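You operate a simulated robot arm through the tools that you are given. There is no shell and no other tool.

The job below is to be done with a simulated robot arm. You get a single attempt, and the scene is never put back.

JOB
Tip the pot of cleaner into the jug, top up with water to 200 ml and stir.
Fine: jug, pot and paddle go back where they stood; spill nothing. Set down upright: clear pot, jug, paddle.

Only the result counts: the job must be done as asked and must still hold three seconds after the hand-in. Knocking over, shifting, dropping, spilling or breaking anything else fails it.

ROBOT AND FRAMES
A 7-joint arm with a two-finger parallel gripper, fixed in place. Base frame: the origin is at the foot of the arm, x ahead of it, y to its left, z up; the work surface is at about z = 90. Units: cm, degrees, N and s.
With the tool pointing down near the work surface it reaches from about 30 to 68 cm from the base axis. Its first joint turns from -66.0 to 66.0 degrees. Payload 1.57 kg.
Tool frame: the origin (TCP) lies between the finger pads and is the grasp point; the fingertips stand 3 cm ahead of it; z points along the fingers, y is the line along which they close. The gripper opens to 11 cm. The fingers are 2.4 cm wide and 1.2 cm thick; the gripper's body (4.8 by 11.2 cm) begins 7.8 cm behind the TCP.
Orientation is that of the tool frame in the base frame, as a unit quaternion [w, x, y, z]. With the fingers straight down and closing along the base's y, the tool's x points along the base's -x, its y along +y and its z along -z.

CONTROLS
- The arm moves only by the tool servo_tool. Its arguments are lists of equal length, an entry for each row: "gripper": the opening, from 0 (shut) to 1 (fully open); "translation": the shift along the tool's x, y, z in units of 50 mm (1.0 is 50 mm), a list of three; "turn": the turn, a rotation vector about the tool's x, y, z in units of 4 degrees (1.0 is 4 degrees), a list of three. In form: {"gripper": [gripper, ...], "translation": [[tx, ty, tz], ...], "turn": [[wx, wy, wz], ...]}. A call has 1 to 20 rows; each row shifts and turns the commanded pose from where the row before left it, along the tool's axes as they then stand. A call with a number of a shift or a turn outside -1 to 1 is refused whole. A row lasts 0.2 s, in which the tool goes at most 5 cm and 8.6 degrees; a call with a longer step from one row to the next is refused whole, and so is a gripper value outside its range. A pose out of reach is approached as far as the arm can. The call stops where the force on the tool passes 60 N (or 10 N more than at its start, if that is more) or the arm is blocked; 0.2 s more then pass. Each finger travels about 10.8 cm/s and halts on what it meets, pressing with about 35 N; the grip force reading is that of the motor and also rises with nothing between the fingers. The clock runs only during rows and for 0.2 s after the last one: add rows that do not move to give the fingers time. It gives the time, the measured TCP pose, the force on the tool (base axes), the opening and the grip force at its end, in the units of the frame above (readings bear some noise), with the torque about the TCP (base axes, N m) and any sound that the robot's microphone picked up, and new pictures: "pictures" is both (left out), scene, wrist or none.
- Cameras (640 x 400 px; columns grow to the right, rows downward): "scene" is fixed at [17.78, -39.96, 141.24]; the picture's right is [0.67, -0.75, 0.00], its down [-0.39, -0.35, -0.85] and it looks along [0.64, 0.57, -0.53] (base axes); focal length 263 px, centre (320, 200). "wrist" rides on the gripper at [7, 1.6, -14.1] in the tool frame; the picture's right is [-0.23, 0.97, 0.00], its down [-0.86, -0.20, -0.48] and it looks along [-0.47, -0.11, 0.88] (tool axes); focal length 222 px, centre (320, 200). There is no depth. A picture from a camera that has moved, and an enlarged one, comes with that camera's place and axes in the base frame and with its lens.
- enlarge(camera, box): a new picture of the part [left, top, right, bottom] of that camera's present view, enlarged. The clock stands still meanwhile.
- hand_in(): hands the job in; it is judged then, once.

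Nothing tells you positions but the pictures and the camera data. Unless the task says otherwise, let go and move clear before handing in.

The tools are called after ">>>" as name(argument=value, ...) on one line, values as JSON. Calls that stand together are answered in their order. servo_tool: Moves the arm, as the interface text tells. Its arguments: {"type":"object","properties":{"gripper":{"type":"array"},"translation":{"type":"array"},"turn":{"type":"array"},"pictures":{"type":"string","enum":["both","scene","wrist","none"]}},"required":["gripper","translation","turn"]} The other tools are called the same way: enlarge (camera, box) takes an enlarged picture of a part of a camera's view; hand_in () hands the job in.

At the start:

```text
time: 0.0
ee_pos: [34.49, -1.67, 129.25]
tool_rot: [0.0, -0.001, 1.0, 0.0]
wrist_force: [0.8, 0.8, 0.7]
ft_torque: [-0.03, 0.03, 0.0]
width: 11.01
grip_force: 0.0
```

scene: 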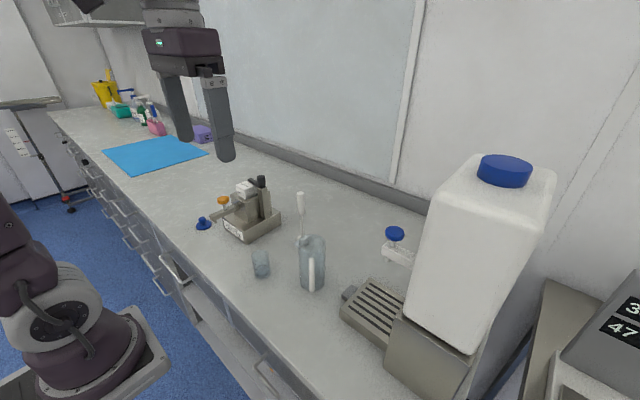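
wrist: 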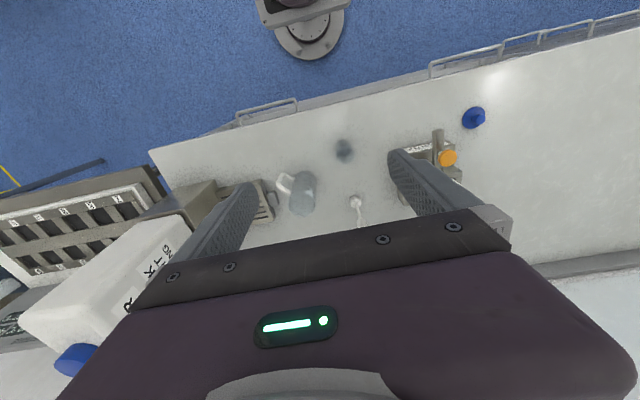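

I see a bench with a jug, a small clear pot, a paddle standing in a holder, a caddy, and a water container with a blue tap over a drip tray. I'll look closer before moving.

>>> enlarge(camera="scene", box=[180, 160, 440, 322])

>>> enlarge(camera="scene", box=[320, 140, 640, 400])

>>> enlarge(camera="wrist", box=[240, 90, 500, 252])

>>> enlarge(camera="wrist", box=[0, 140, 320, 340])

```text
2.46 times, centred on (310, 241) of scene
camera zoom: at [17.78, -39.96, 141.24], right [0.67, -0.75, 0.0], down [-0.39, -0.35, -0.85], along [0.64, 0.57, -0.53], focal length 647 px, centre (345, 99)
```

zoom: 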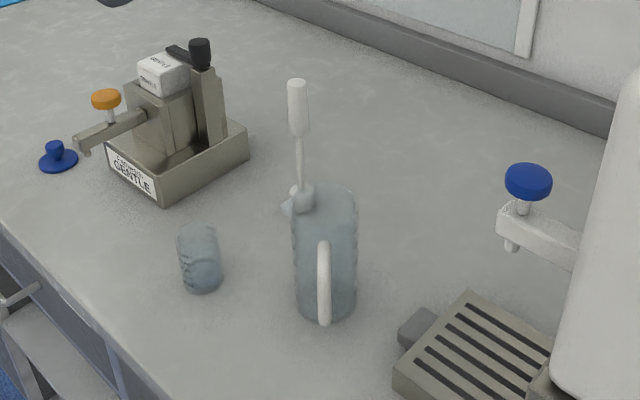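

```text
1.54 times, centred on (480, 270) of scene
camera zoom: at [17.78, -39.96, 141.24], right [0.67, -0.75, 0.0], down [-0.39, -0.35, -0.85], along [0.64, 0.57, -0.53], focal length 404 px, centre (74, 92)
```

zoom: 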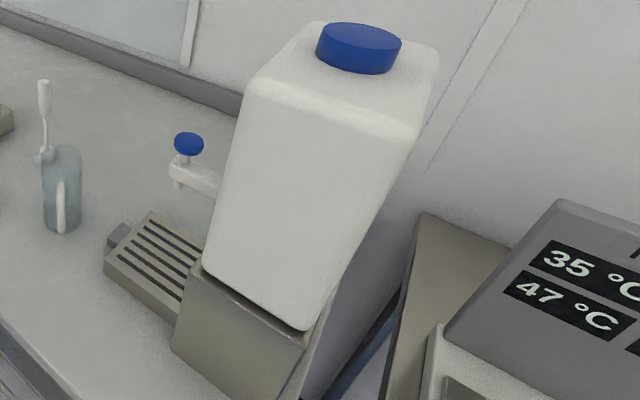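

```text
2.46 times, centred on (370, 171) of wrist
camera zoom: at [27.6, -0.08, 143.41], right [0.23, 0.97, 0.0], down [0.86, -0.2, 0.48], along [0.47, -0.11, -0.88], focal length 547 px, centre (197, 271)
```

zoom: 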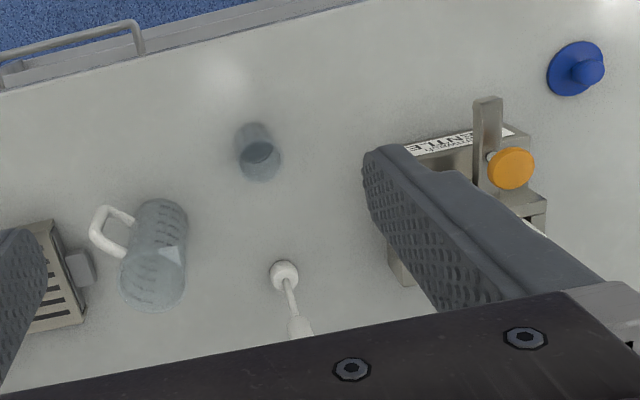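

```text
2.00 times, centred on (160, 240) of wrist
camera zoom: at [27.6, -0.08, 143.41], right [0.23, 0.97, 0.0], down [0.86, -0.2, 0.48], along [0.47, -0.11, -0.88], focal length 444 px, centre (640, 120)
```

zoom: 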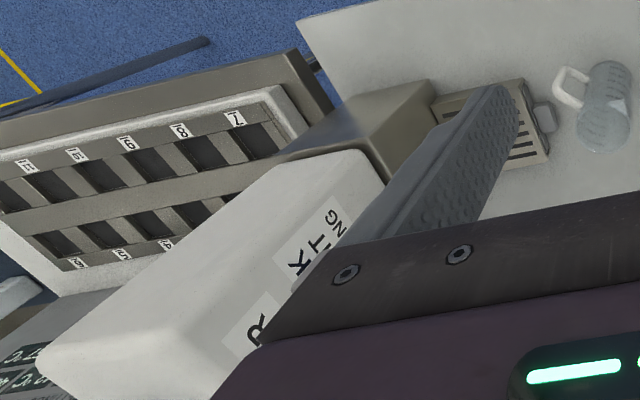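

The jug looks to be near (49,-10), the clear pot near (43,2), the paddle near (58,3), and the tap and drip tray near (54,-24). I'll tilt the wrist camera to get a closer, oblique view of the tap, jug and tray before I touch anything.

>>> servo_tool(gripper=[1, 1, 1, 1, 1, 1, 1, 1, 1, 1, 1, 1, 1], translation=[[0, -0.9, 0], [0, -0.9, 0], [0, -0.9, 0], [0, 0, 0], [0, 0, 0], [0, 0, 0], [0, 0, 0], [0, 0, 0], [0, 0, 0], [0, 0, 0], [0, 0, 0], [0, 0, 0], [0, 0, 0]], turn=[[0, 0, 0], [0, 0, 0], [0, 0, 0], [0, -1, 0], [0, -1, 0], [0, -1, 0], [0, -1, 0], [0, -1, 0], [0, -1, 0], [0, -1, 0], [0, -1, 0], [0, -1, 0], [0, -1, 0]])

```text
time: 2.8
ee_pos: [34.72, -15.29, 129.28]
tool_rot: [0.343, 0.0, 0.939, 0.0]
wrist_force: [-0.2, 0.2, 0.3]
ft_torque: [0.02, 0.0, -0.01]
width: 11.0
grip_force: 0.0
camera wrist: at [20.18, -13.6, 135.61], right [0.17, 0.97, 0.15], down [0.35, -0.2, 0.92], along [0.92, -0.11, -0.37], focal length 222 px, centre (320, 200)
```

scene: 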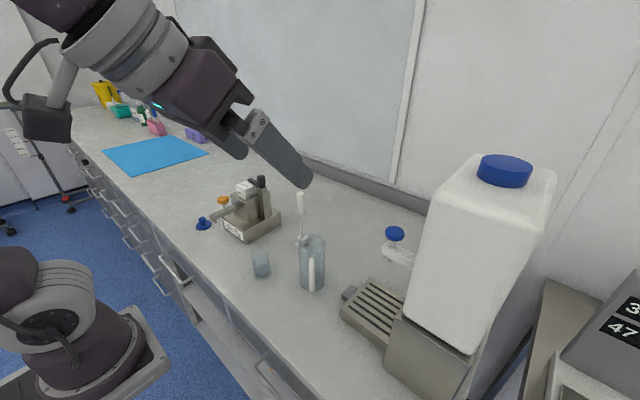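
wrist: 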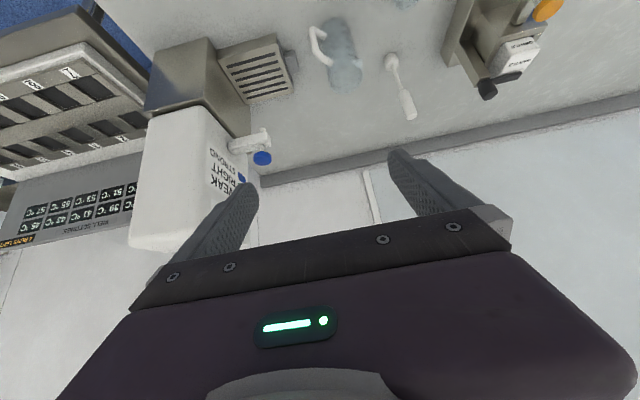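

The container carries a label that seems to read WEAK / RIGHT / STRONG. I'll enlarge it and the items around it.

>>> enlarge(camera="wrist", box=[130, 90, 310, 202])

>>> enlarge(camera="wrist", box=[210, 0, 450, 150])

>>> enlarge(camera="wrist", box=[430, 0, 590, 100])

>>> enlarge(camera="wrist", box=[0, 100, 160, 260])

```text
3.56 times, centred on (220, 146) of wrist
camera zoom: at [20.18, -13.6, 135.61], right [0.17, 0.97, 0.15], down [0.35, -0.2, 0.92], along [0.92, -0.11, -0.37], focal length 790 px, centre (676, 392)
```

zoom: 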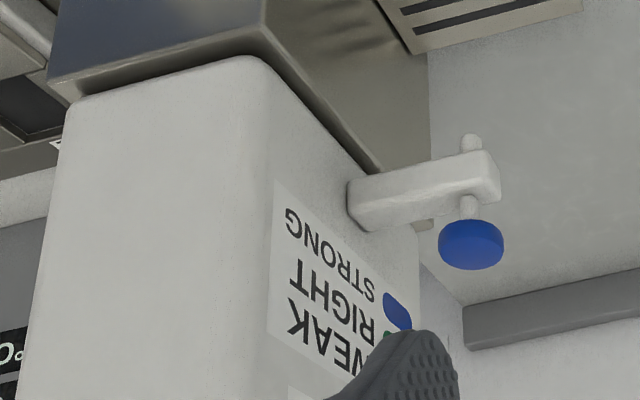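

```text
2.67 times, centred on (330, 75) of wrist
camera zoom: at [20.18, -13.6, 135.61], right [0.17, 0.97, 0.15], down [0.35, -0.2, 0.92], along [0.92, -0.11, -0.37], focal length 592 px, centre (293, 533)
```

zoom: 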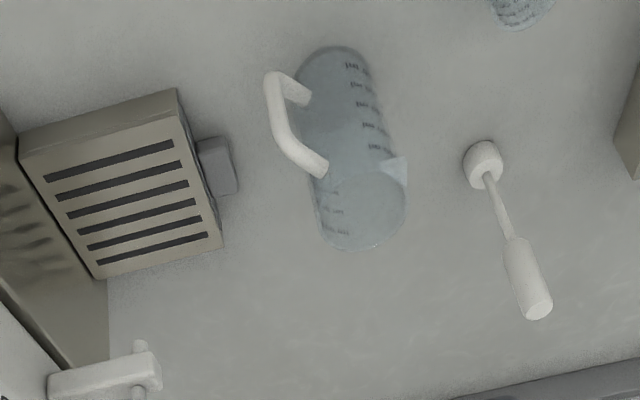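

```text
4.00 times, centred on (510, 50) of wrist
camera zoom: at [20.18, -13.6, 135.61], right [0.17, 0.97, 0.15], down [0.35, -0.2, 0.92], along [0.92, -0.11, -0.37], focal length 888 px, centre (-440, 800)
```

zoom: 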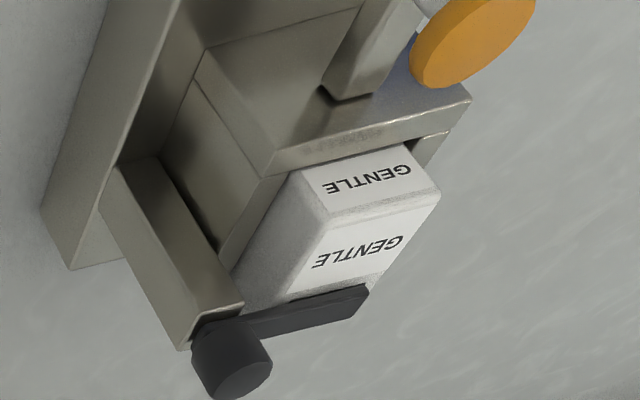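

```text
2.50 times, centred on (80, 180) of wrist
camera zoom: at [20.18, -13.6, 135.61], right [0.17, 0.97, 0.15], down [0.35, -0.2, 0.92], along [0.92, -0.11, -0.37], focal length 555 px, centre (920, 250)
```

zoom: 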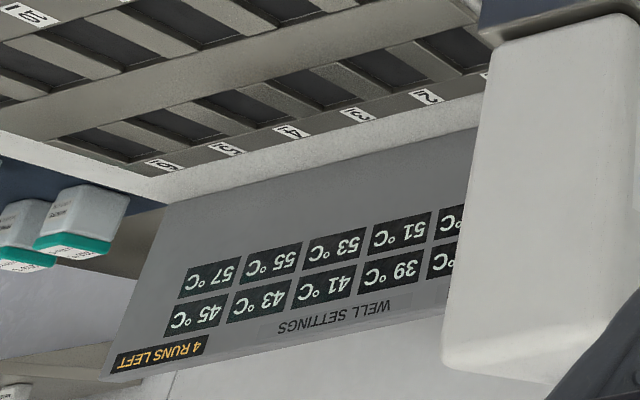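

The card lists wet-mix strengths, and the blue-knobbed tap on the tank sits over the grille tray. I'll zoom in on the jug's marks, the paddle and the tap.

>>> enlarge(camera="wrist", box=[300, 10, 380, 100])

>>> enlarge(camera="scene", box=[285, 180, 345, 300])

>>> enlarge(camera="scene", box=[330, 210, 430, 350])

>>> enlarge(camera="scene", box=[190, 240, 290, 300])

>>> enlarge(camera="scene", box=[190, 170, 290, 245])

```text
4.44 times, centred on (340, 55) of wrist
camera zoom: at [20.18, -13.6, 135.61], right [0.17, 0.97, 0.15], down [0.35, -0.2, 0.92], along [0.92, -0.11, -0.37], focal length 987 px, centre (231, 844)
```

zoom: 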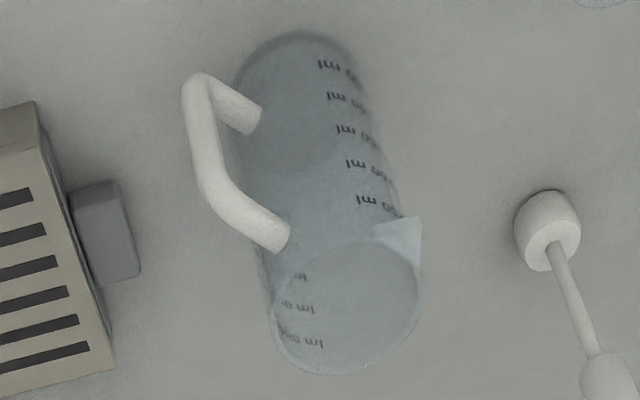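

```text
3.33 times, centred on (315, 240) of scene
camera zoom: at [17.78, -39.96, 141.24], right [0.67, -0.75, 0.0], down [-0.39, -0.35, -0.85], along [0.64, 0.57, -0.53], focal length 876 px, centre (337, 67)
```

zoom: 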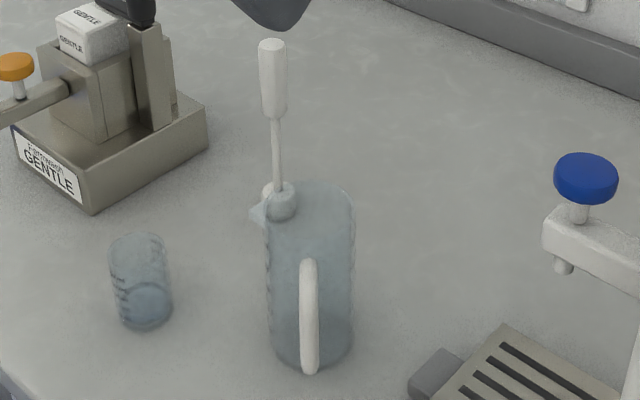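

```text
2.86 times, centred on (380, 280) of scene
camera zoom: at [17.78, -39.96, 141.24], right [0.67, -0.75, 0.0], down [-0.39, -0.35, -0.85], along [0.64, 0.57, -0.53], focal length 751 px, centre (149, -29)
```

zoom: 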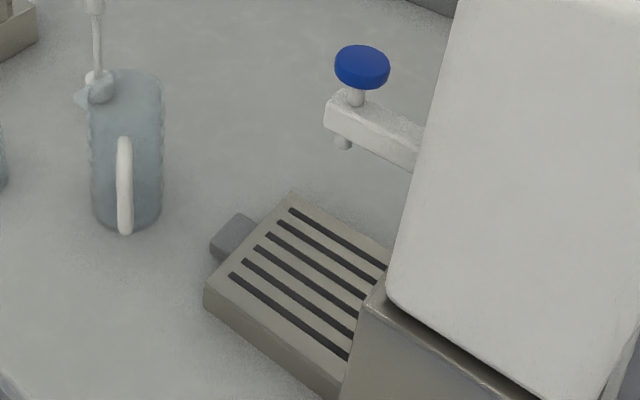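

```text
6.40 times, centred on (240, 270) of scene
camera zoom: at [17.78, -39.96, 141.24], right [0.67, -0.75, 0.0], down [-0.39, -0.35, -0.85], along [0.64, 0.57, -0.53], focal length 1682 px, centre (832, -248)
```

zoom: 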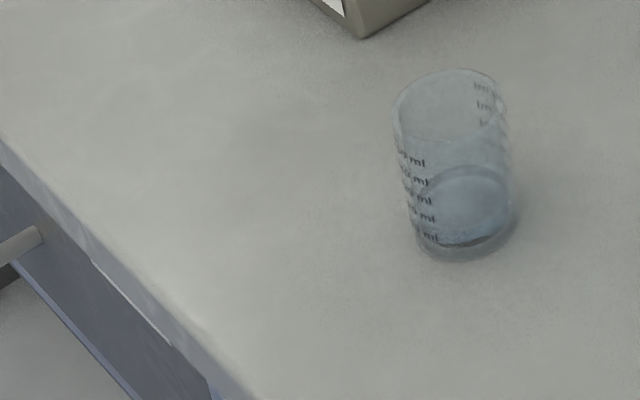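

```text
5.33 times, centred on (240, 208) of scene
camera zoom: at [17.78, -39.96, 141.24], right [0.67, -0.75, 0.0], down [-0.39, -0.35, -0.85], along [0.64, 0.57, -0.53], focal length 1402 px, centre (747, 160)
```

zoom: 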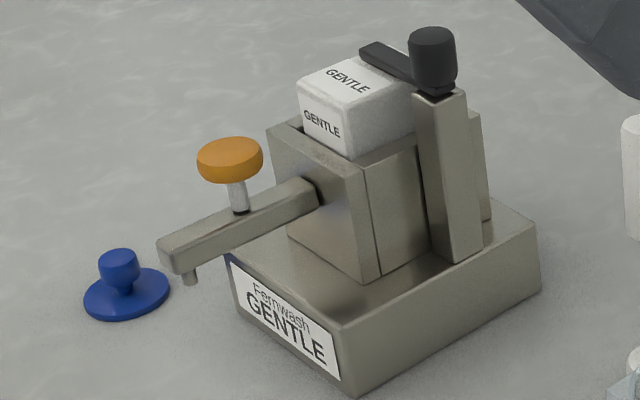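

The pot is at about (42.8, 1.9), 4 cm wide and 6.5 cm tall. The jug is at about (49.3, -9.2) with its rim near z 102.5, its handle toward (-x,-y) and its spout toward (-x,+y). The tap nozzle is near (51.6, -26, 106.7) over the tray. Next I'll tilt further and move to above the pot for a side grasp.

>>> servo_tool(gripper=[1, 1, 1, 1, 1, 1, 1, 1, 1, 1, 1, 1, 1], translation=[[0, 0, 0], [0, 0, 0], [0, 0, 0], [0, 0, 0], [0, 0, 0], [0.316, 0.43, 0.417], [0.316, 0.43, 0.417], [0.316, 0.43, 0.417], [0.316, 0.43, 0.417], [0.316, 0.43, 0.417], [0.316, 0.43, 0.417], [0.316, 0.43, 0.417], [0.316, 0.43, 0.417]], turn=[[0, -1, 0], [0, -1, 0], [0, -1, 0], [0, -1, 0], [0, -1, 0], [0, 0, 0], [0, 0, 0], [0, 0, 0], [0, 0, 0], [0, 0, 0], [0, 0, 0], [0, 0, 0], [0, 0, 0]])

```text
time: 5.6
ee_pos: [39.37, -4.61, 117.11]
tool_rot: [0.5, -0.001, 0.866, 0.001]
wrist_force: [0.2, -0.2, -0.2]
ft_torque: [0.0, 0.01, 0.02]
width: 10.99
grip_force: 0.1
out of reach, approached as far as the arm can: row 11, 12, 13
camera wrist: at [23.77, -2.9, 118.26], right [0.11, 0.97, 0.2], down [0.02, -0.2, 0.98], along [0.99, -0.11, -0.04], focal length 222 px, centre (320, 200)
```

scene: 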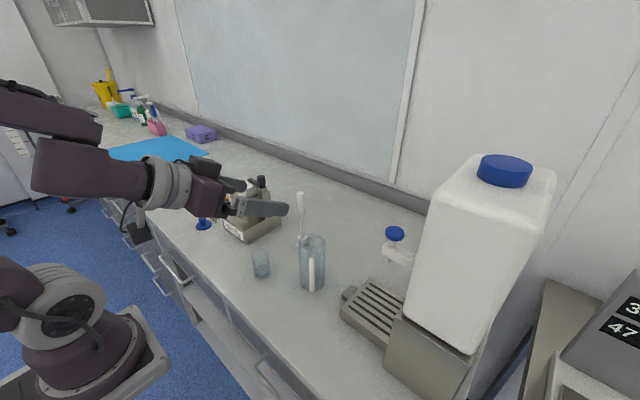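
wrist: 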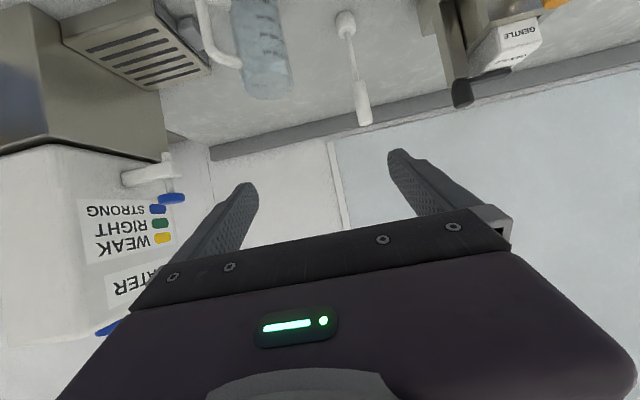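

The tank's card reads "WATER", with a colour key of yellow for WEAK, green for RIGHT and blue for STRONG. A steep tilt pointing +x is out of reach here, so I'll straighten up, move above the pot, and yaw the hand so the camera leads toward -y.

>>> servo_tool(gripper=[1, 1, 1, 1, 1, 1, 1, 1, 1, 1, 1, 1, 1, 1, 1, 1, 1, 1, 1, 1], translation=[[0, 0, 0], [0, 0, 0], [0, 0, 0], [0, 0, 0], [0, 0, 0], [0, 0, 0], [0, 0, 0], [0, 0, 0], [0, 0, 0], [0, 0, 0], [0, 0, 0], [0, 0, 0], [0, 0, 0], [0, 0, 0], [0, 0, 0], [-0.136, 0.36, 0], [-0.136, 0.36, 0], [-0.136, 0.36, 0], [-0.136, 0.36, 0], [-0.136, 0.36, 0]], turn=[[0, 1, 0], [0, 1, 0], [0, 1, 0], [0, 1, 0], [0, 1, 0], [0, 1, 0], [0, 1, 0], [0, 1, 0], [0, 1, 0], [0, 1, 0], [0, 1, 0], [0, 1, 0], [0, 1, 0], [0, 1, 0], [0, 1, 0], [0, 0, 0], [0, 0, 0], [0, 0, 0], [0, 0, 0], [0, 0, 0]], pictures="none")

>>> servo_tool(gripper=[1, 1, 1, 1, 1, 1, 1, 1, 1, 1, 1, 1, 1, 1, 1, 1, 1, 1, 1, 1], translation=[[0, 0, 0], [0, 0, 0], [0, 0, 0], [0, 0, 0], [0, 0, 0], [0, 0, 0], [0, 0, 0], [0, 0, 0], [0, 0, 0], [0, 0, 0], [0, 0, 0], [0, 0, 0], [0, 0, 0], [0, 0, 0], [0, 0, 0], [0, 0, 0], [0, 0, 0], [0, 0, 0], [0, 0, 0], [0, 0, 0]], turn=[[0, 0, -1], [0, 0, -1], [0, 0, -1], [0, 0, -1], [0, 0, -1], [0, 0, -1], [0, 0, -1], [0, 0, -1], [0, 0, -1], [0, 0, -1], [0, 0, -1], [0, 0, -1], [0, 0, -1], [0, 0, -1], [0, 0, -1], [0, 0, -1], [0, 0, -1], [0, 0, -1], [0, 0, -1], [0, 0, -1]])

```text
time: 9.8
ee_pos: [42.86, 4.65, 118.08]
tool_rot: [0.043, -0.002, 0.999, -0.006]
wrist_force: [0.7, 0.0, -1.0]
ft_torque: [0.01, -0.02, 0.0]
width: 11.01
grip_force: 0.1
out of reach, approached as far as the arm can: row 2
```

```text
time: 14.0
ee_pos: [42.78, 4.6, 118.02]
tool_rot: [0.03, -0.644, 0.764, -0.032]
wrist_force: [0.9, -0.4, -0.1]
ft_torque: [-0.04, -0.01, 0.0]
width: 10.97
grip_force: 0.1
camera wrist: at [38.89, -1.81, 132.03], right [-0.92, 0.39, -0.08], down [0.3, 0.81, 0.5], along [0.26, 0.43, -0.86], focal length 222 px, centre (320, 200)
```

scene: 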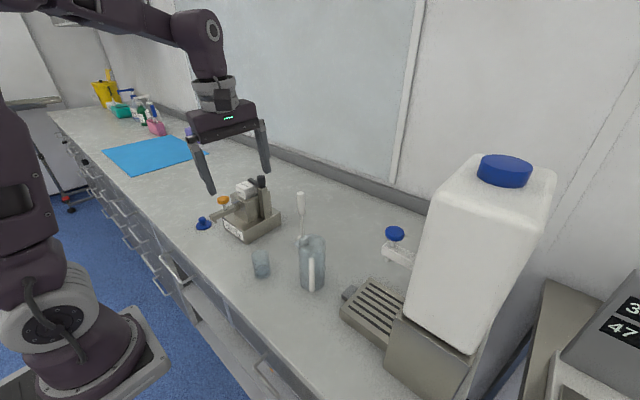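
wrist: 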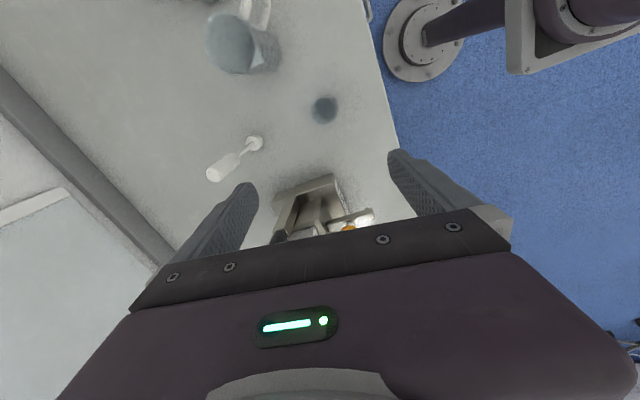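

The yaw is nearly done, with a few degrees of tilt left over. I'll correct that and tilt 45° toward -y, staying well above the pot, then check the view.

>>> servo_tool(gripper=[1, 1, 1, 1, 1, 1, 1, 1, 1, 1, 1, 1, 1, 1, 1, 1], translation=[[0, 0, 0], [0, 0, 0], [0, 0, 0], [0, 0, 0], [0, 0, 0], [0, 0, 0], [0, 0, 0], [0, 0, 0], [0, 0, 0], [0, 0, 0], [0, 0, 0], [0, 0, 0], [0, 0, 0], [0, 0, 0], [0, 0, 0], [0, 0, 0]], turn=[[-0.417, 0, -0.83], [-0.417, 0, -0.83], [-0.417, 0, -0.83], [0, 1, 0], [0, 1, 0], [0, 1, 0], [0, 1, 0], [0, 1, 0], [0, 1, 0], [0, 1, 0], [0, 1, 0], [0, 1, 0], [0, 1, 0], [0, 1, 0], [0, 0.25, 0], [0, 0, 0]])

```text
time: 17.4
ee_pos: [42.93, 4.53, 118.12]
tool_rot: [0.272, 0.653, -0.652, 0.273]
wrist_force: [-0.5, -0.1, -0.6]
ft_torque: [0.02, 0.02, -0.03]
width: 11.01
grip_force: 0.0
camera wrist: at [41.33, 9.73, 133.01], right [-0.97, 0.16, -0.16], down [0.2, 0.94, -0.27], along [0.11, -0.3, -0.95], focal length 222 px, centre (320, 200)
```

scene: 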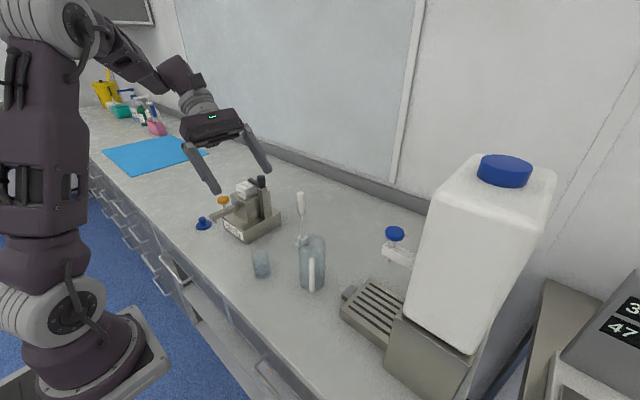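
wrist: 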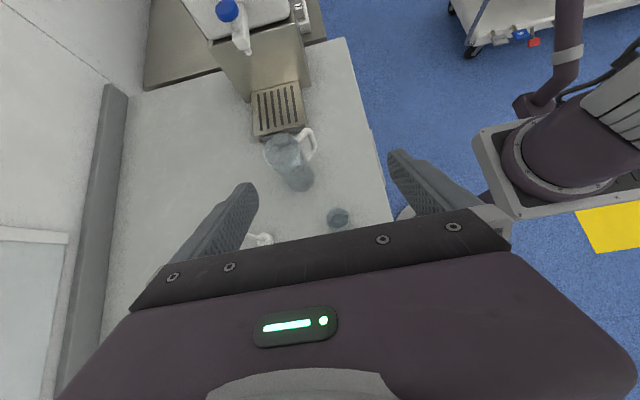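

The camera now looks down over the jug, tray and tap from the +y side. I'll zoom in to refine positions and read the jug's scale.

>>> enlarge(camera="wrist", box=[230, 120, 370, 240])

>>> enlarge(camera="wrist", box=[200, 0, 340, 140])

```text
3.33 times, centred on (300, 180) of wrist
camera zoom: at [41.33, 9.73, 133.01], right [-0.97, 0.16, -0.16], down [0.2, 0.94, -0.27], along [0.11, -0.3, -0.95], focal length 740 px, centre (387, 267)
```

zoom: 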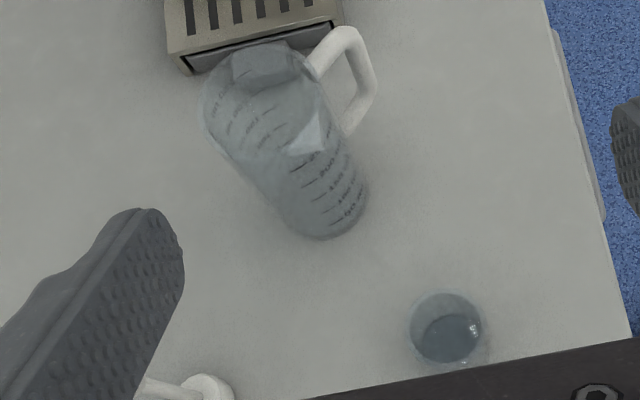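

```text
2.86 times, centred on (270, 70) of wrist
camera zoom: at [41.33, 9.73, 133.01], right [-0.97, 0.16, -0.16], down [0.2, 0.94, -0.27], along [0.11, -0.3, -0.95], focal length 635 px, centre (463, 571)
```

zoom: 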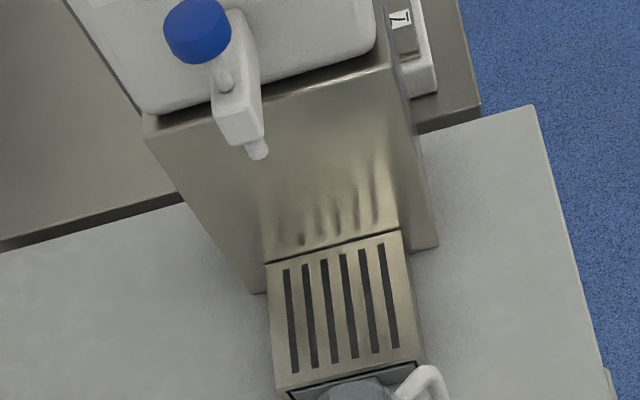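

>>> enlarge(camera="wrist", box=[310, 195, 360, 227])

>>> enlarge(camera="wrist", box=[255, 122, 325, 196])

>>> enlarge(camera="scene", box=[245, 245, 280, 285])

```text
12.50 times, centred on (335, 211) of wrist
camera zoom: at [41.33, 9.73, 133.01], right [-0.97, 0.16, -0.16], down [0.2, 0.94, -0.27], along [0.11, -0.3, -0.95], focal length 2776 px, centre (132, 62)
```

zoom: 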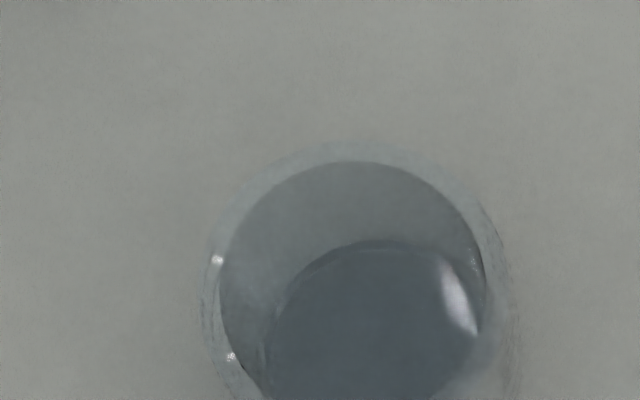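

```text
5.41 times, centred on (290, 159) of wrist
camera zoom: at [41.33, 9.73, 133.01], right [-0.97, 0.16, -0.16], down [0.2, 0.94, -0.27], along [0.11, -0.3, -0.95], focal length 1201 px, centre (482, 422)
```

zoom: 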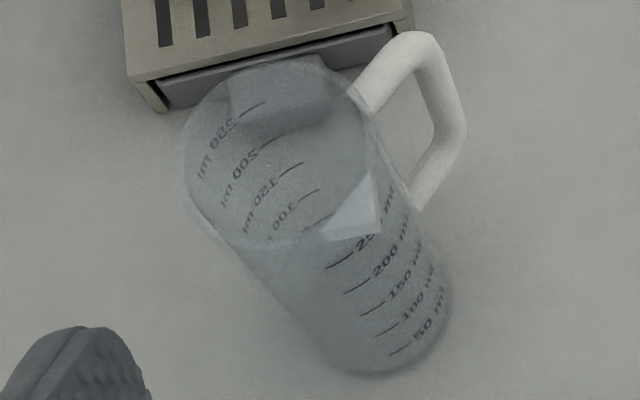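

```text
10.00 times, centred on (262, 265) of scene
camera zoom: at [17.79, -39.96, 141.24], right [0.67, -0.75, 0.0], down [-0.39, -0.35, -0.85], along [0.64, 0.57, -0.53], focal length 2628 px, centre (895, -450)
```

zoom: 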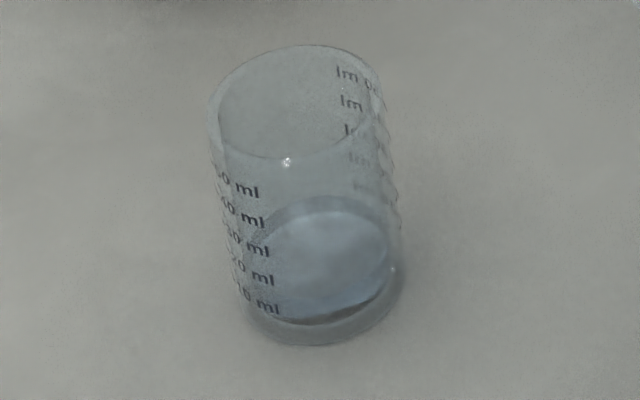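

The jug is marked 50 to 250 ml on two sides, and the pot's axis is near (43.0, 2.1). I'll lower to z 105 over the pot and check alignment.

>>> servo_tool(gripper=[1, 1, 1, 1, 1, 1], translation=[[-0.305, -0.004, 0.437], [-0.305, -0.004, 0.437], [-0.305, -0.004, 0.437], [-0.305, -0.004, 0.437], [-0.305, -0.004, 0.437], [0, 0, 0]], turn=[[0, 0, 0], [0, 0, 0], [0, 0, 0], [0, 0, 0], [0, 0, 0], [0, 0, 0]])

```text
time: 18.8
ee_pos: [42.89, 2.17, 105.05]
tool_rot: [0.272, 0.653, -0.653, 0.272]
wrist_force: [0.5, -0.3, 0.0]
ft_torque: [0.0, 0.02, 0.02]
width: 11.0
grip_force: 0.0
camera wrist: at [41.34, 7.25, 119.99], right [-0.97, 0.16, -0.16], down [0.2, 0.94, -0.27], along [0.11, -0.29, -0.95], focal length 222 px, centre (320, 200)
```

scene: 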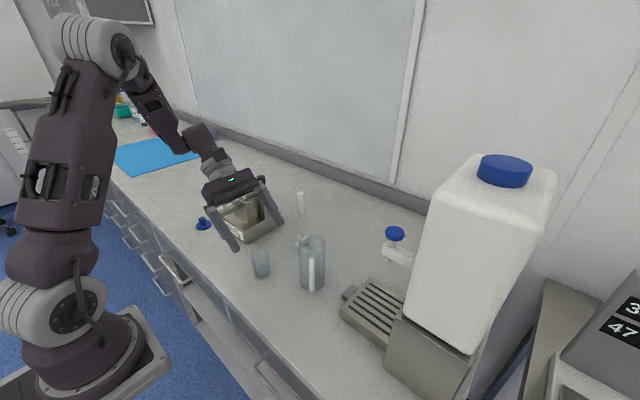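
wrist: 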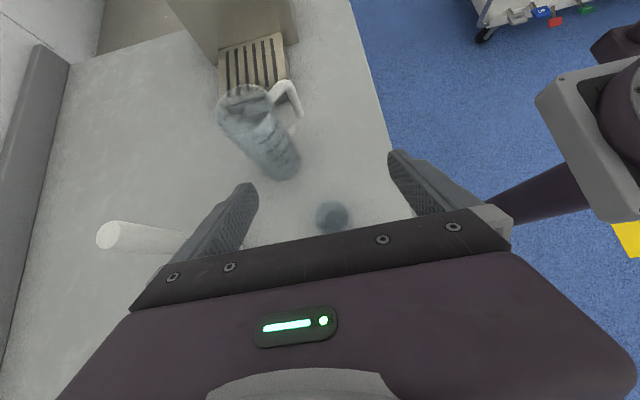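

>>> enlarge(camera="scene", box=[170, 130, 320, 300])

>>> enlarge(camera="wrist", box=[295, 190, 375, 240])

```text
2.35 times, centred on (245, 215) of scene
camera zoom: at [17.78, -39.96, 141.24], right [0.67, -0.75, 0.0], down [-0.39, -0.35, -0.85], along [0.64, 0.57, -0.53], focal length 618 px, centre (496, 165)
```

zoom: 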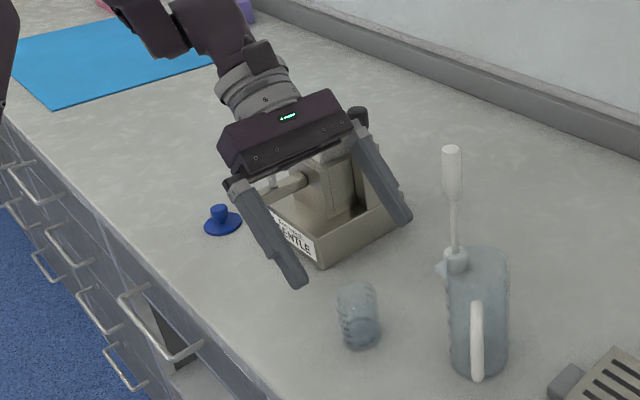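

```text
8.00 times, centred on (335, 215) of wrist
camera zoom: at [41.34, 7.25, 119.99], right [-0.97, 0.16, -0.16], down [0.2, 0.94, -0.27], along [0.11, -0.29, -0.95], focal length 1777 px, centre (200, 80)
```

zoom: 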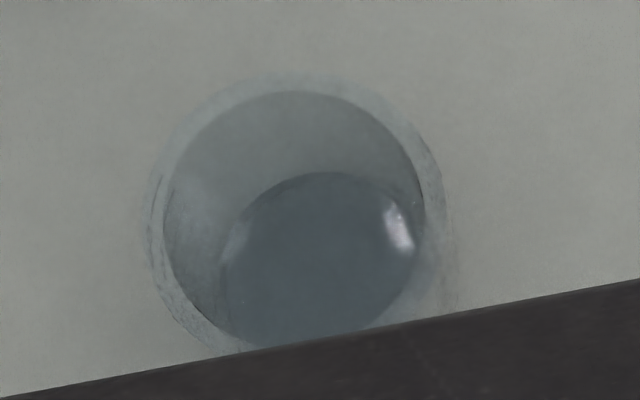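

The dispenser's orange knob would crowd the wrist with this tilt at the pot. Instead I'll grip the pot leaning slightly the other way and pour with the tool ending near horizontal, pointing -y. First I'll rehearse that pouring pose empty above the jug to check it can be reached.

>>> servo_tool(gripper=[1, 1, 1, 1, 1, 1, 1, 1, 1, 1, 1, 1, 1, 1, 1, 1, 1, 1, 1, 1], translation=[[0.354, 0, -0.354], [0.354, 0, -0.354], [0.449, -0.3225, 0.449], [0.449, -0.3225, 0.449], [0.449, -0.3225, 0.449], [0.449, -0.3225, 0.449], [0, 0, 0], [0, 0, 0], [0, 0, 0], [0, 0, 0], [0, 0, 0], [0, 0, 0], [0, 0, 0], [0, 0, 0], [0, 0, 0], [0, 0, 0], [0, 0, 0], [0, 0, 0], [0, 0, 0], [0, 0, 0]], turn=[[0, 0, 0], [0, 0, 0], [0, 0, 0], [0, 0, 0], [0, 0, 0], [0, 0, 0], [0, 1, 0], [0, 1, 0], [0, 1, 0], [0, 1, 0], [0, 1, 0], [0, 1, 0], [0, 1, 0], [0, 1, 0], [0, 1, 0], [0, 1, 0], [0, 1, 0], [0, 1, 0], [0, 1, 0], [0, 0, 0]])

```text
time: 23.0
ee_pos: [49.4, -10.43, 110.13]
tool_rot: [0.531, 0.467, -0.467, 0.531]
wrist_force: [0.5, -0.3, -0.3]
ft_torque: [-0.01, 0.02, 0.01]
width: 11.01
grip_force: 0.1
camera wrist: at [47.79, 4.46, 115.21], right [-0.97, -0.03, -0.23], down [0.2, 0.37, -0.91], along [0.11, -0.93, -0.35], focal length 222 px, centre (320, 200)
```

scene: 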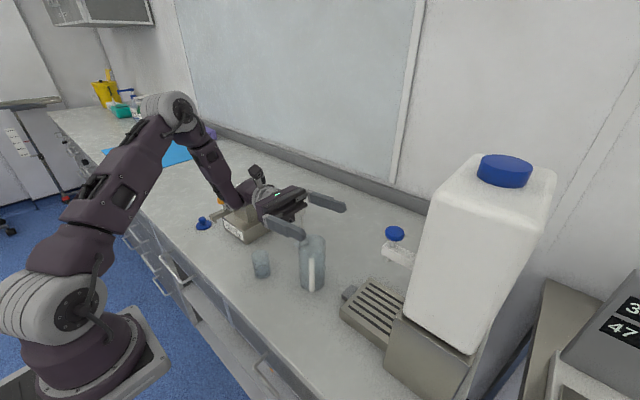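
wrist: 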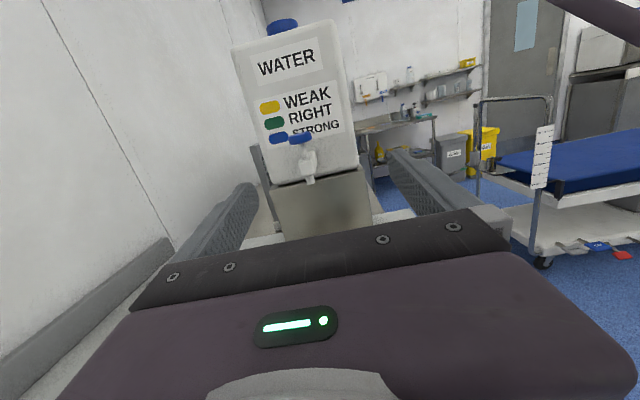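

The horizontal pouring pose is reachable. I'll check its clearances to the paddle and dispenser.

>>> enlarge(camera="scene", box=[190, 140, 350, 300])

```text
2.50 times, centred on (270, 220) of scene
camera zoom: at [17.79, -39.96, 141.24], right [0.67, -0.75, 0.0], down [-0.39, -0.35, -0.85], along [0.64, 0.57, -0.53], focal length 657 px, centre (445, 150)
```

zoom: 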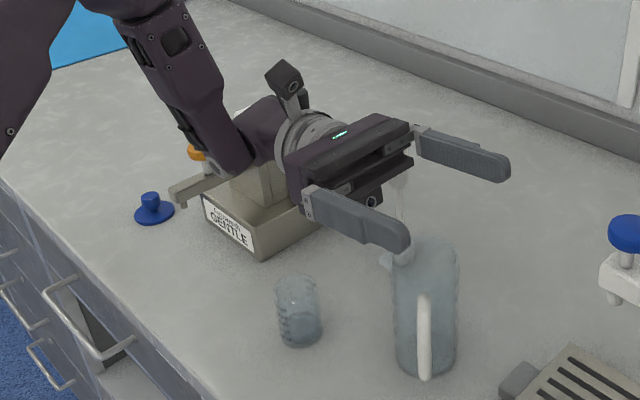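

This pose is safe, so I'll keep at least this height when pouring. Now I'll go back to the pot and lean about 25° the other way, to leave room for the full tip.

>>> servo_tool(gripper=[1, 1, 1, 1, 1, 1, 1, 1, 1, 1, 1, 1, 1, 1, 1, 1, 1, 1, 1, 1], translation=[[0, 0, 0], [0, 0, 0], [0, 0, 0], [0, 0, 0], [0, 0, 0], [0, 0, 0], [0, 0, 0], [0, 0, 0], [0, 0, 0], [0, 0, 0], [0, 0, 0], [0, 0, 0], [0, 0, 0], [0, 0, 0], [0, 0, 0], [0, 0, 0], [0, 0, 0], [0, 0, 0], [0, 0, 0], [0, 0, 0]], turn=[[0, -1, 0], [0, -1, 0], [0, -1, 0], [0, -1, 0], [0, -1, 0], [0, -1, 0], [0, -1, 0], [0, -1, 0], [0, -1, 0], [0, -1, 0], [0, -1, 0], [0, -1, 0], [0, -1, 0], [0, -1, 0], [0, -1, 0], [0, -1, 0], [0, -1, 0], [0, -1, 0], [0, -1, 0], [0, -1, 0]], pictures="none")

>>> servo_tool(gripper=[1, 1, 1, 1, 1, 1, 1, 1, 1, 1, 1, 1, 1, 1, 1, 1, 1], translation=[[-0.478, 0.254, -0.146], [-0.478, 0.254, -0.146], [-0.478, 0.254, -0.146], [-0.478, 0.254, -0.146], [-0.478, 0.254, -0.146], [0, 0, 0], [0, 0, 0], [0, 0, 0], [0, 0, 0], [0, 0, 0], [0, 0, 0], [0, 0, 0], [0, 0, 0], [0, 0, 0], [0, 0, 0], [0, 0, 0], [0, 0, 0]], turn=[[0, 0, 0], [0, 0, 0], [0, 0, 0], [0, 0, 0], [0, 0, 0], [0, -1, 0], [0, -1, 0], [0, -1, 0], [0, -1, 0], [0, -1, 0], [0, -1, 0], [0, -1, 0], [0, -1, 0], [0, -1, 0], [0, -1, 0], [0, -0.5, 0], [0, 0, 0]])

```text
time: 27.2
ee_pos: [49.32, -10.43, 110.05]
tool_rot: [0.105, 0.699, -0.699, 0.106]
wrist_force: [-0.7, -0.2, 0.2]
ft_torque: [0.0, -0.01, 0.0]
width: 11.0
grip_force: 0.1
```

```text
time: 30.8
ee_pos: [42.99, 1.87, 109.86]
tool_rot: [-0.152, 0.691, -0.69, -0.151]
wrist_force: [-0.6, 0.4, -0.6]
ft_torque: [-0.02, -0.02, 0.0]
width: 11.02
grip_force: 0.0
camera wrist: at [41.54, -10.26, 119.9], right [-0.97, 0.2, 0.1], down [0.2, 0.58, 0.79], along [0.11, 0.79, -0.6], focal length 222 px, centre (320, 200)
```

scene: 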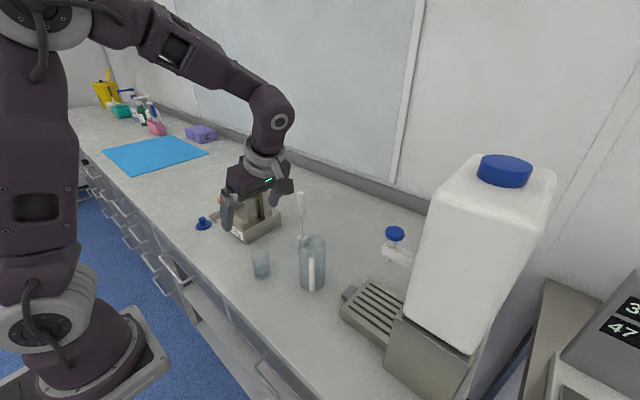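
wrist: 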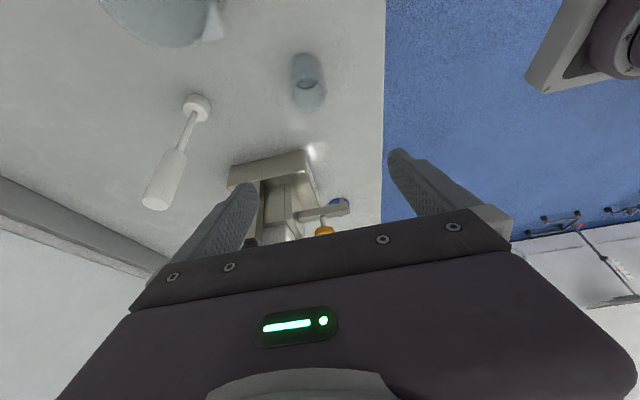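

The tilt is right. I'll descend to grip height at the pot with the fingers open.

>>> servo_tool(gripper=[1, 1, 1, 1, 1, 1, 1, 1, 1], translation=[[0.16, -0.002, 0.357], [0.16, -0.002, 0.357], [0.16, -0.002, 0.357], [0.16, -0.002, 0.357], [0.16, -0.002, 0.357], [0.16, -0.002, 0.357], [0.16, -0.002, 0.357], [0.16, -0.002, 0.357], [0, 0, 0]], turn=[[0, 0, 0], [0, 0, 0], [0, 0, 0], [0, 0, 0], [0, 0, 0], [0, 0, 0], [0, 0, 0], [0, 0, 0], [0, 0, 0]])

```text
time: 32.8
ee_pos: [43.23, 2.09, 94.16]
tool_rot: [-0.152, 0.692, -0.69, -0.152]
wrist_force: [-0.7, 0.0, 0.5]
ft_torque: [-0.01, 0.04, -0.03]
width: 11.02
grip_force: 0.1
camera wrist: at [41.6, -10.09, 104.16], right [-0.97, 0.21, 0.1], down [0.2, 0.58, 0.79], along [0.11, 0.79, -0.6], focal length 222 px, centre (320, 200)
```

scene: 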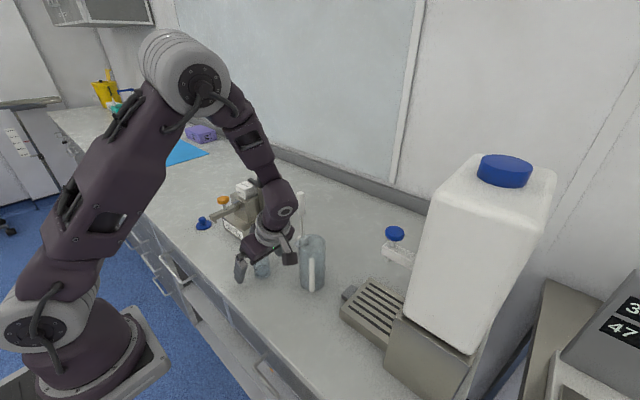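
wrist: 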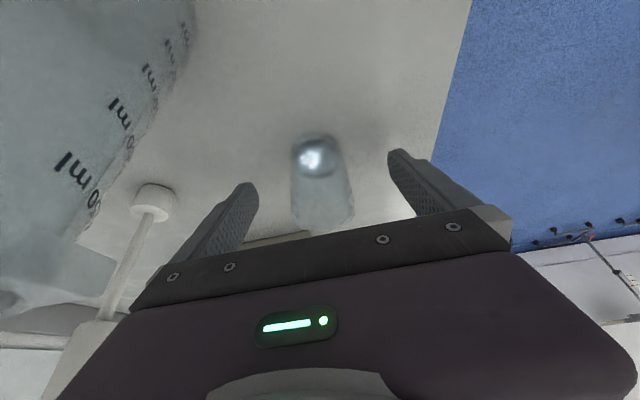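

The pot sits between the fingers, and I'll close on it now.

>>> servo_tool(gripper=[0.6, 0.4, 0.3, 0.3, 0.3, 0.3], translation=[[0, 0, 0], [0, 0, 0], [0, 0, 0], [0, 0, 0], [0, 0, 0], [0, 0, 0]], turn=[[0, 0, 0], [0, 0, 0], [0, 0, 0], [0, 0, 0], [0, 0, 0], [0, 0, 0]])

>>> enlarge(camera="wrist", box=[240, 100, 420, 240])

>>> enlarge(camera="scene", box=[220, 210, 350, 310])

```text
time: 34.2
ee_pos: [43.18, 2.04, 94.24]
tool_rot: [-0.152, 0.691, -0.691, -0.152]
wrist_force: [-0.3, 0.5, -0.1]
ft_torque: [-0.02, -0.02, -0.01]
width: 4.12
grip_force: 35.6
camera wrist: at [41.61, -10.08, 104.18], right [-0.97, 0.2, 0.1], down [0.2, 0.58, 0.79], along [0.11, 0.79, -0.6], focal length 222 px, centre (320, 200)
```

scene: 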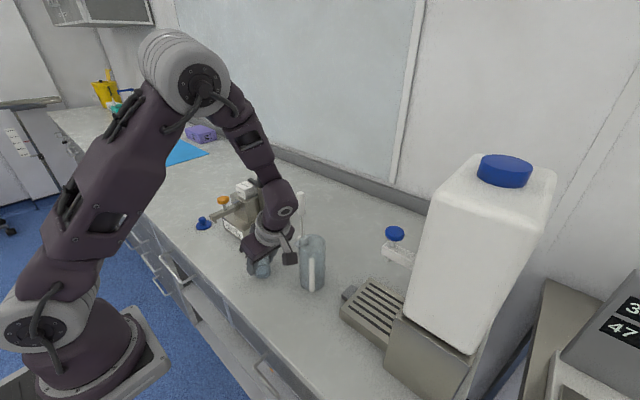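
wrist: 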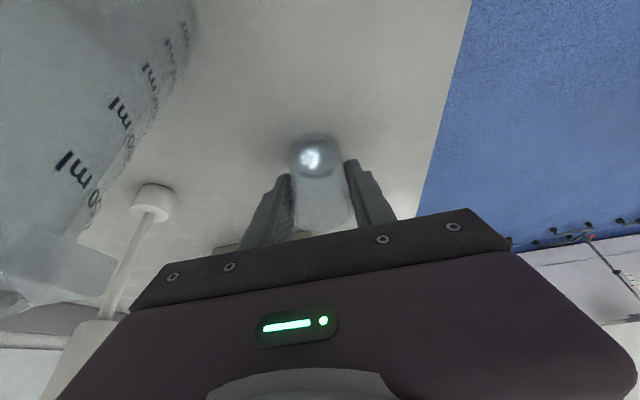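

```text
2.86 times, centred on (330, 170) of wrist
camera zoom: at [41.61, -10.08, 104.18], right [-0.97, 0.2, 0.1], down [0.2, 0.58, 0.79], along [0.11, 0.79, -0.6], focal length 635 px, centre (291, 286)
```

zoom: 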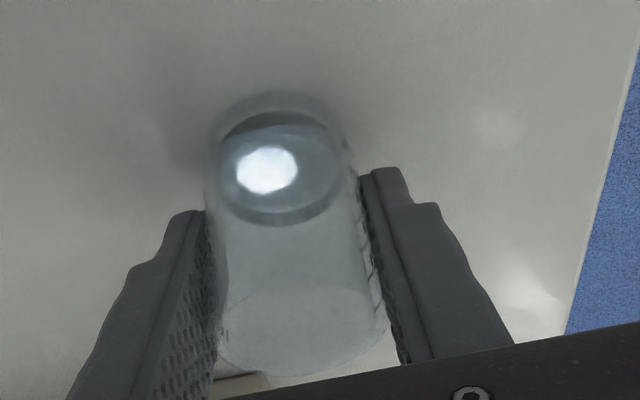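

```text
4.00 times, centred on (285, 260) of scene
camera zoom: at [17.78, -39.96, 141.24], right [0.67, -0.75, 0.0], down [-0.39, -0.35, -0.85], along [0.64, 0.57, -0.53], focal length 1051 px, centre (460, -40)
```

zoom: 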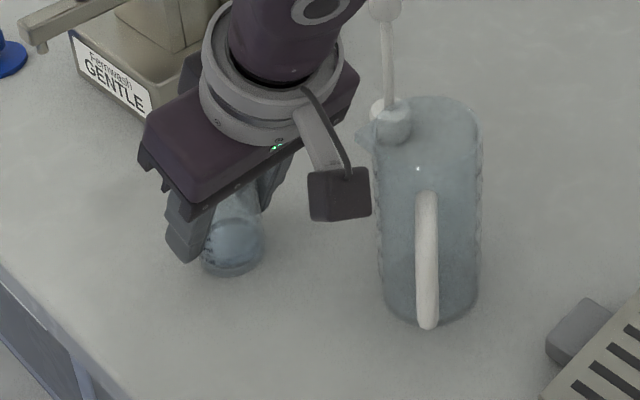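

The pot is gripped (width 4.1 cm, grip force 36). I'll lift it straight up.

>>> servo_tool(gripper=[0.3, 0.3, 0.3, 0.3, 0.3, 0.3, 0.3, 0.3, 0.3, 0.3, 0.3, 0.3, 0.3], translation=[[-0.03, 0, -0.06], [-0.06, 0, -0.13], [-0.127, 0, -0.273], [-0.127, 0, -0.273], [-0.127, 0, -0.273], [-0.127, 0, -0.273], [-0.127, 0, -0.273], [-0.127, 0, -0.273], [-0.127, 0, -0.273], [-0.127, 0, -0.273], [-0.127, 0, -0.273], [-0.1, 0, -0.22], [0, 0, 0]], turn=[[0, 0, 0], [0, 0, 0], [0, 0, 0], [0, 0, 0], [0, 0, 0], [0, 0, 0], [0, 0, 0], [0, 0, 0], [0, 0, 0], [0, 0, 0], [0, 0, 0], [0, 0, 0], [0, 0, 0]])

```text
time: 37.0
ee_pos: [43.11, 2.18, 110.2]
tool_rot: [-0.152, 0.691, -0.691, -0.152]
wrist_force: [-0.5, -0.4, -0.8]
ft_torque: [0.03, -0.01, -0.02]
width: 4.11
grip_force: 34.9
camera wrist: at [41.56, -9.99, 120.21], right [-0.97, 0.21, 0.1], down [0.2, 0.58, 0.79], along [0.11, 0.79, -0.6], focal length 222 px, centre (320, 200)
```

scene: 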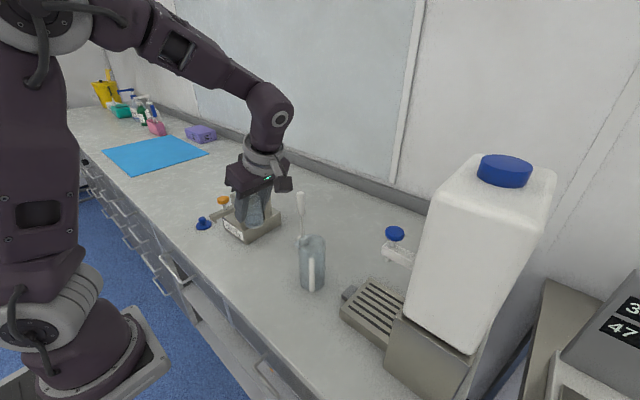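
wrist: 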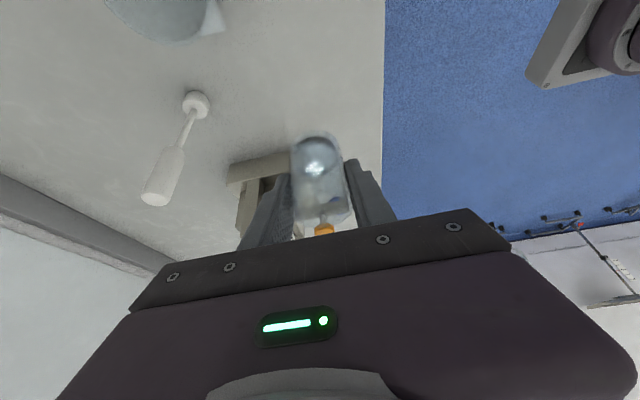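

The pot is held upright. I'll move it smoothly over to the jug.

>>> servo_tool(gripper=[0.3, 0.3, 0.3, 0.3, 0.3, 0.3, 0.3, 0.3, 0.3, 0.3, 0.3, 0.3, 0.3, 0.3, 0.3, 0.3, 0.3], translation=[[0.0868, -0.0446, -0.0397], [0.1735, -0.0891, -0.0794], [0.1735, -0.0891, -0.0794], [0.1735, -0.0891, -0.0794], [0.1735, -0.0891, -0.0794], [0.1735, -0.0891, -0.0794], [0.1735, -0.0891, -0.0794], [0.1735, -0.0891, -0.0794], [0.1735, -0.0891, -0.0794], [0.1735, -0.0891, -0.0794], [0.1735, -0.0891, -0.0794], [0.1735, -0.0891, -0.0794], [0.1735, -0.0891, -0.0794], [0.1735, -0.0891, -0.0794], [0.0868, -0.0446, -0.0397], [0, 0, 0], [0, 0, 0]], turn=[[0, 0, 0], [0, 0, 0], [0, 0, 0], [0, 0, 0], [0, 0, 0], [0, 0, 0], [0, 0, 0], [0, 0, 0], [0, 0, 0], [0, 0, 0], [0, 0, 0], [0, 0, 0], [0, 0, 0], [0, 0, 0], [0, 0, 0], [0, 0, 0], [0, 0, 0]])

```text
time: 40.6
ee_pos: [49.32, -11.28, 110.09]
tool_rot: [-0.152, 0.691, -0.69, -0.153]
wrist_force: [0.4, 0.1, -0.7]
ft_torque: [-0.02, -0.02, 0.01]
width: 4.08
grip_force: 35.3
camera wrist: at [47.89, -23.46, 120.1], right [-0.97, 0.2, 0.1], down [0.2, 0.58, 0.79], along [0.11, 0.79, -0.6], focal length 222 px, centre (320, 200)
```

scene: 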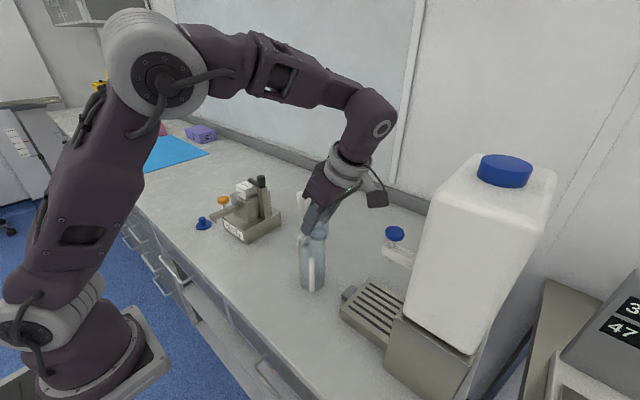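
wrist: 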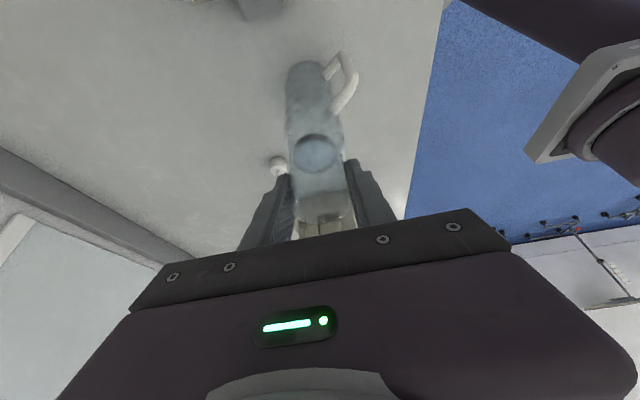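

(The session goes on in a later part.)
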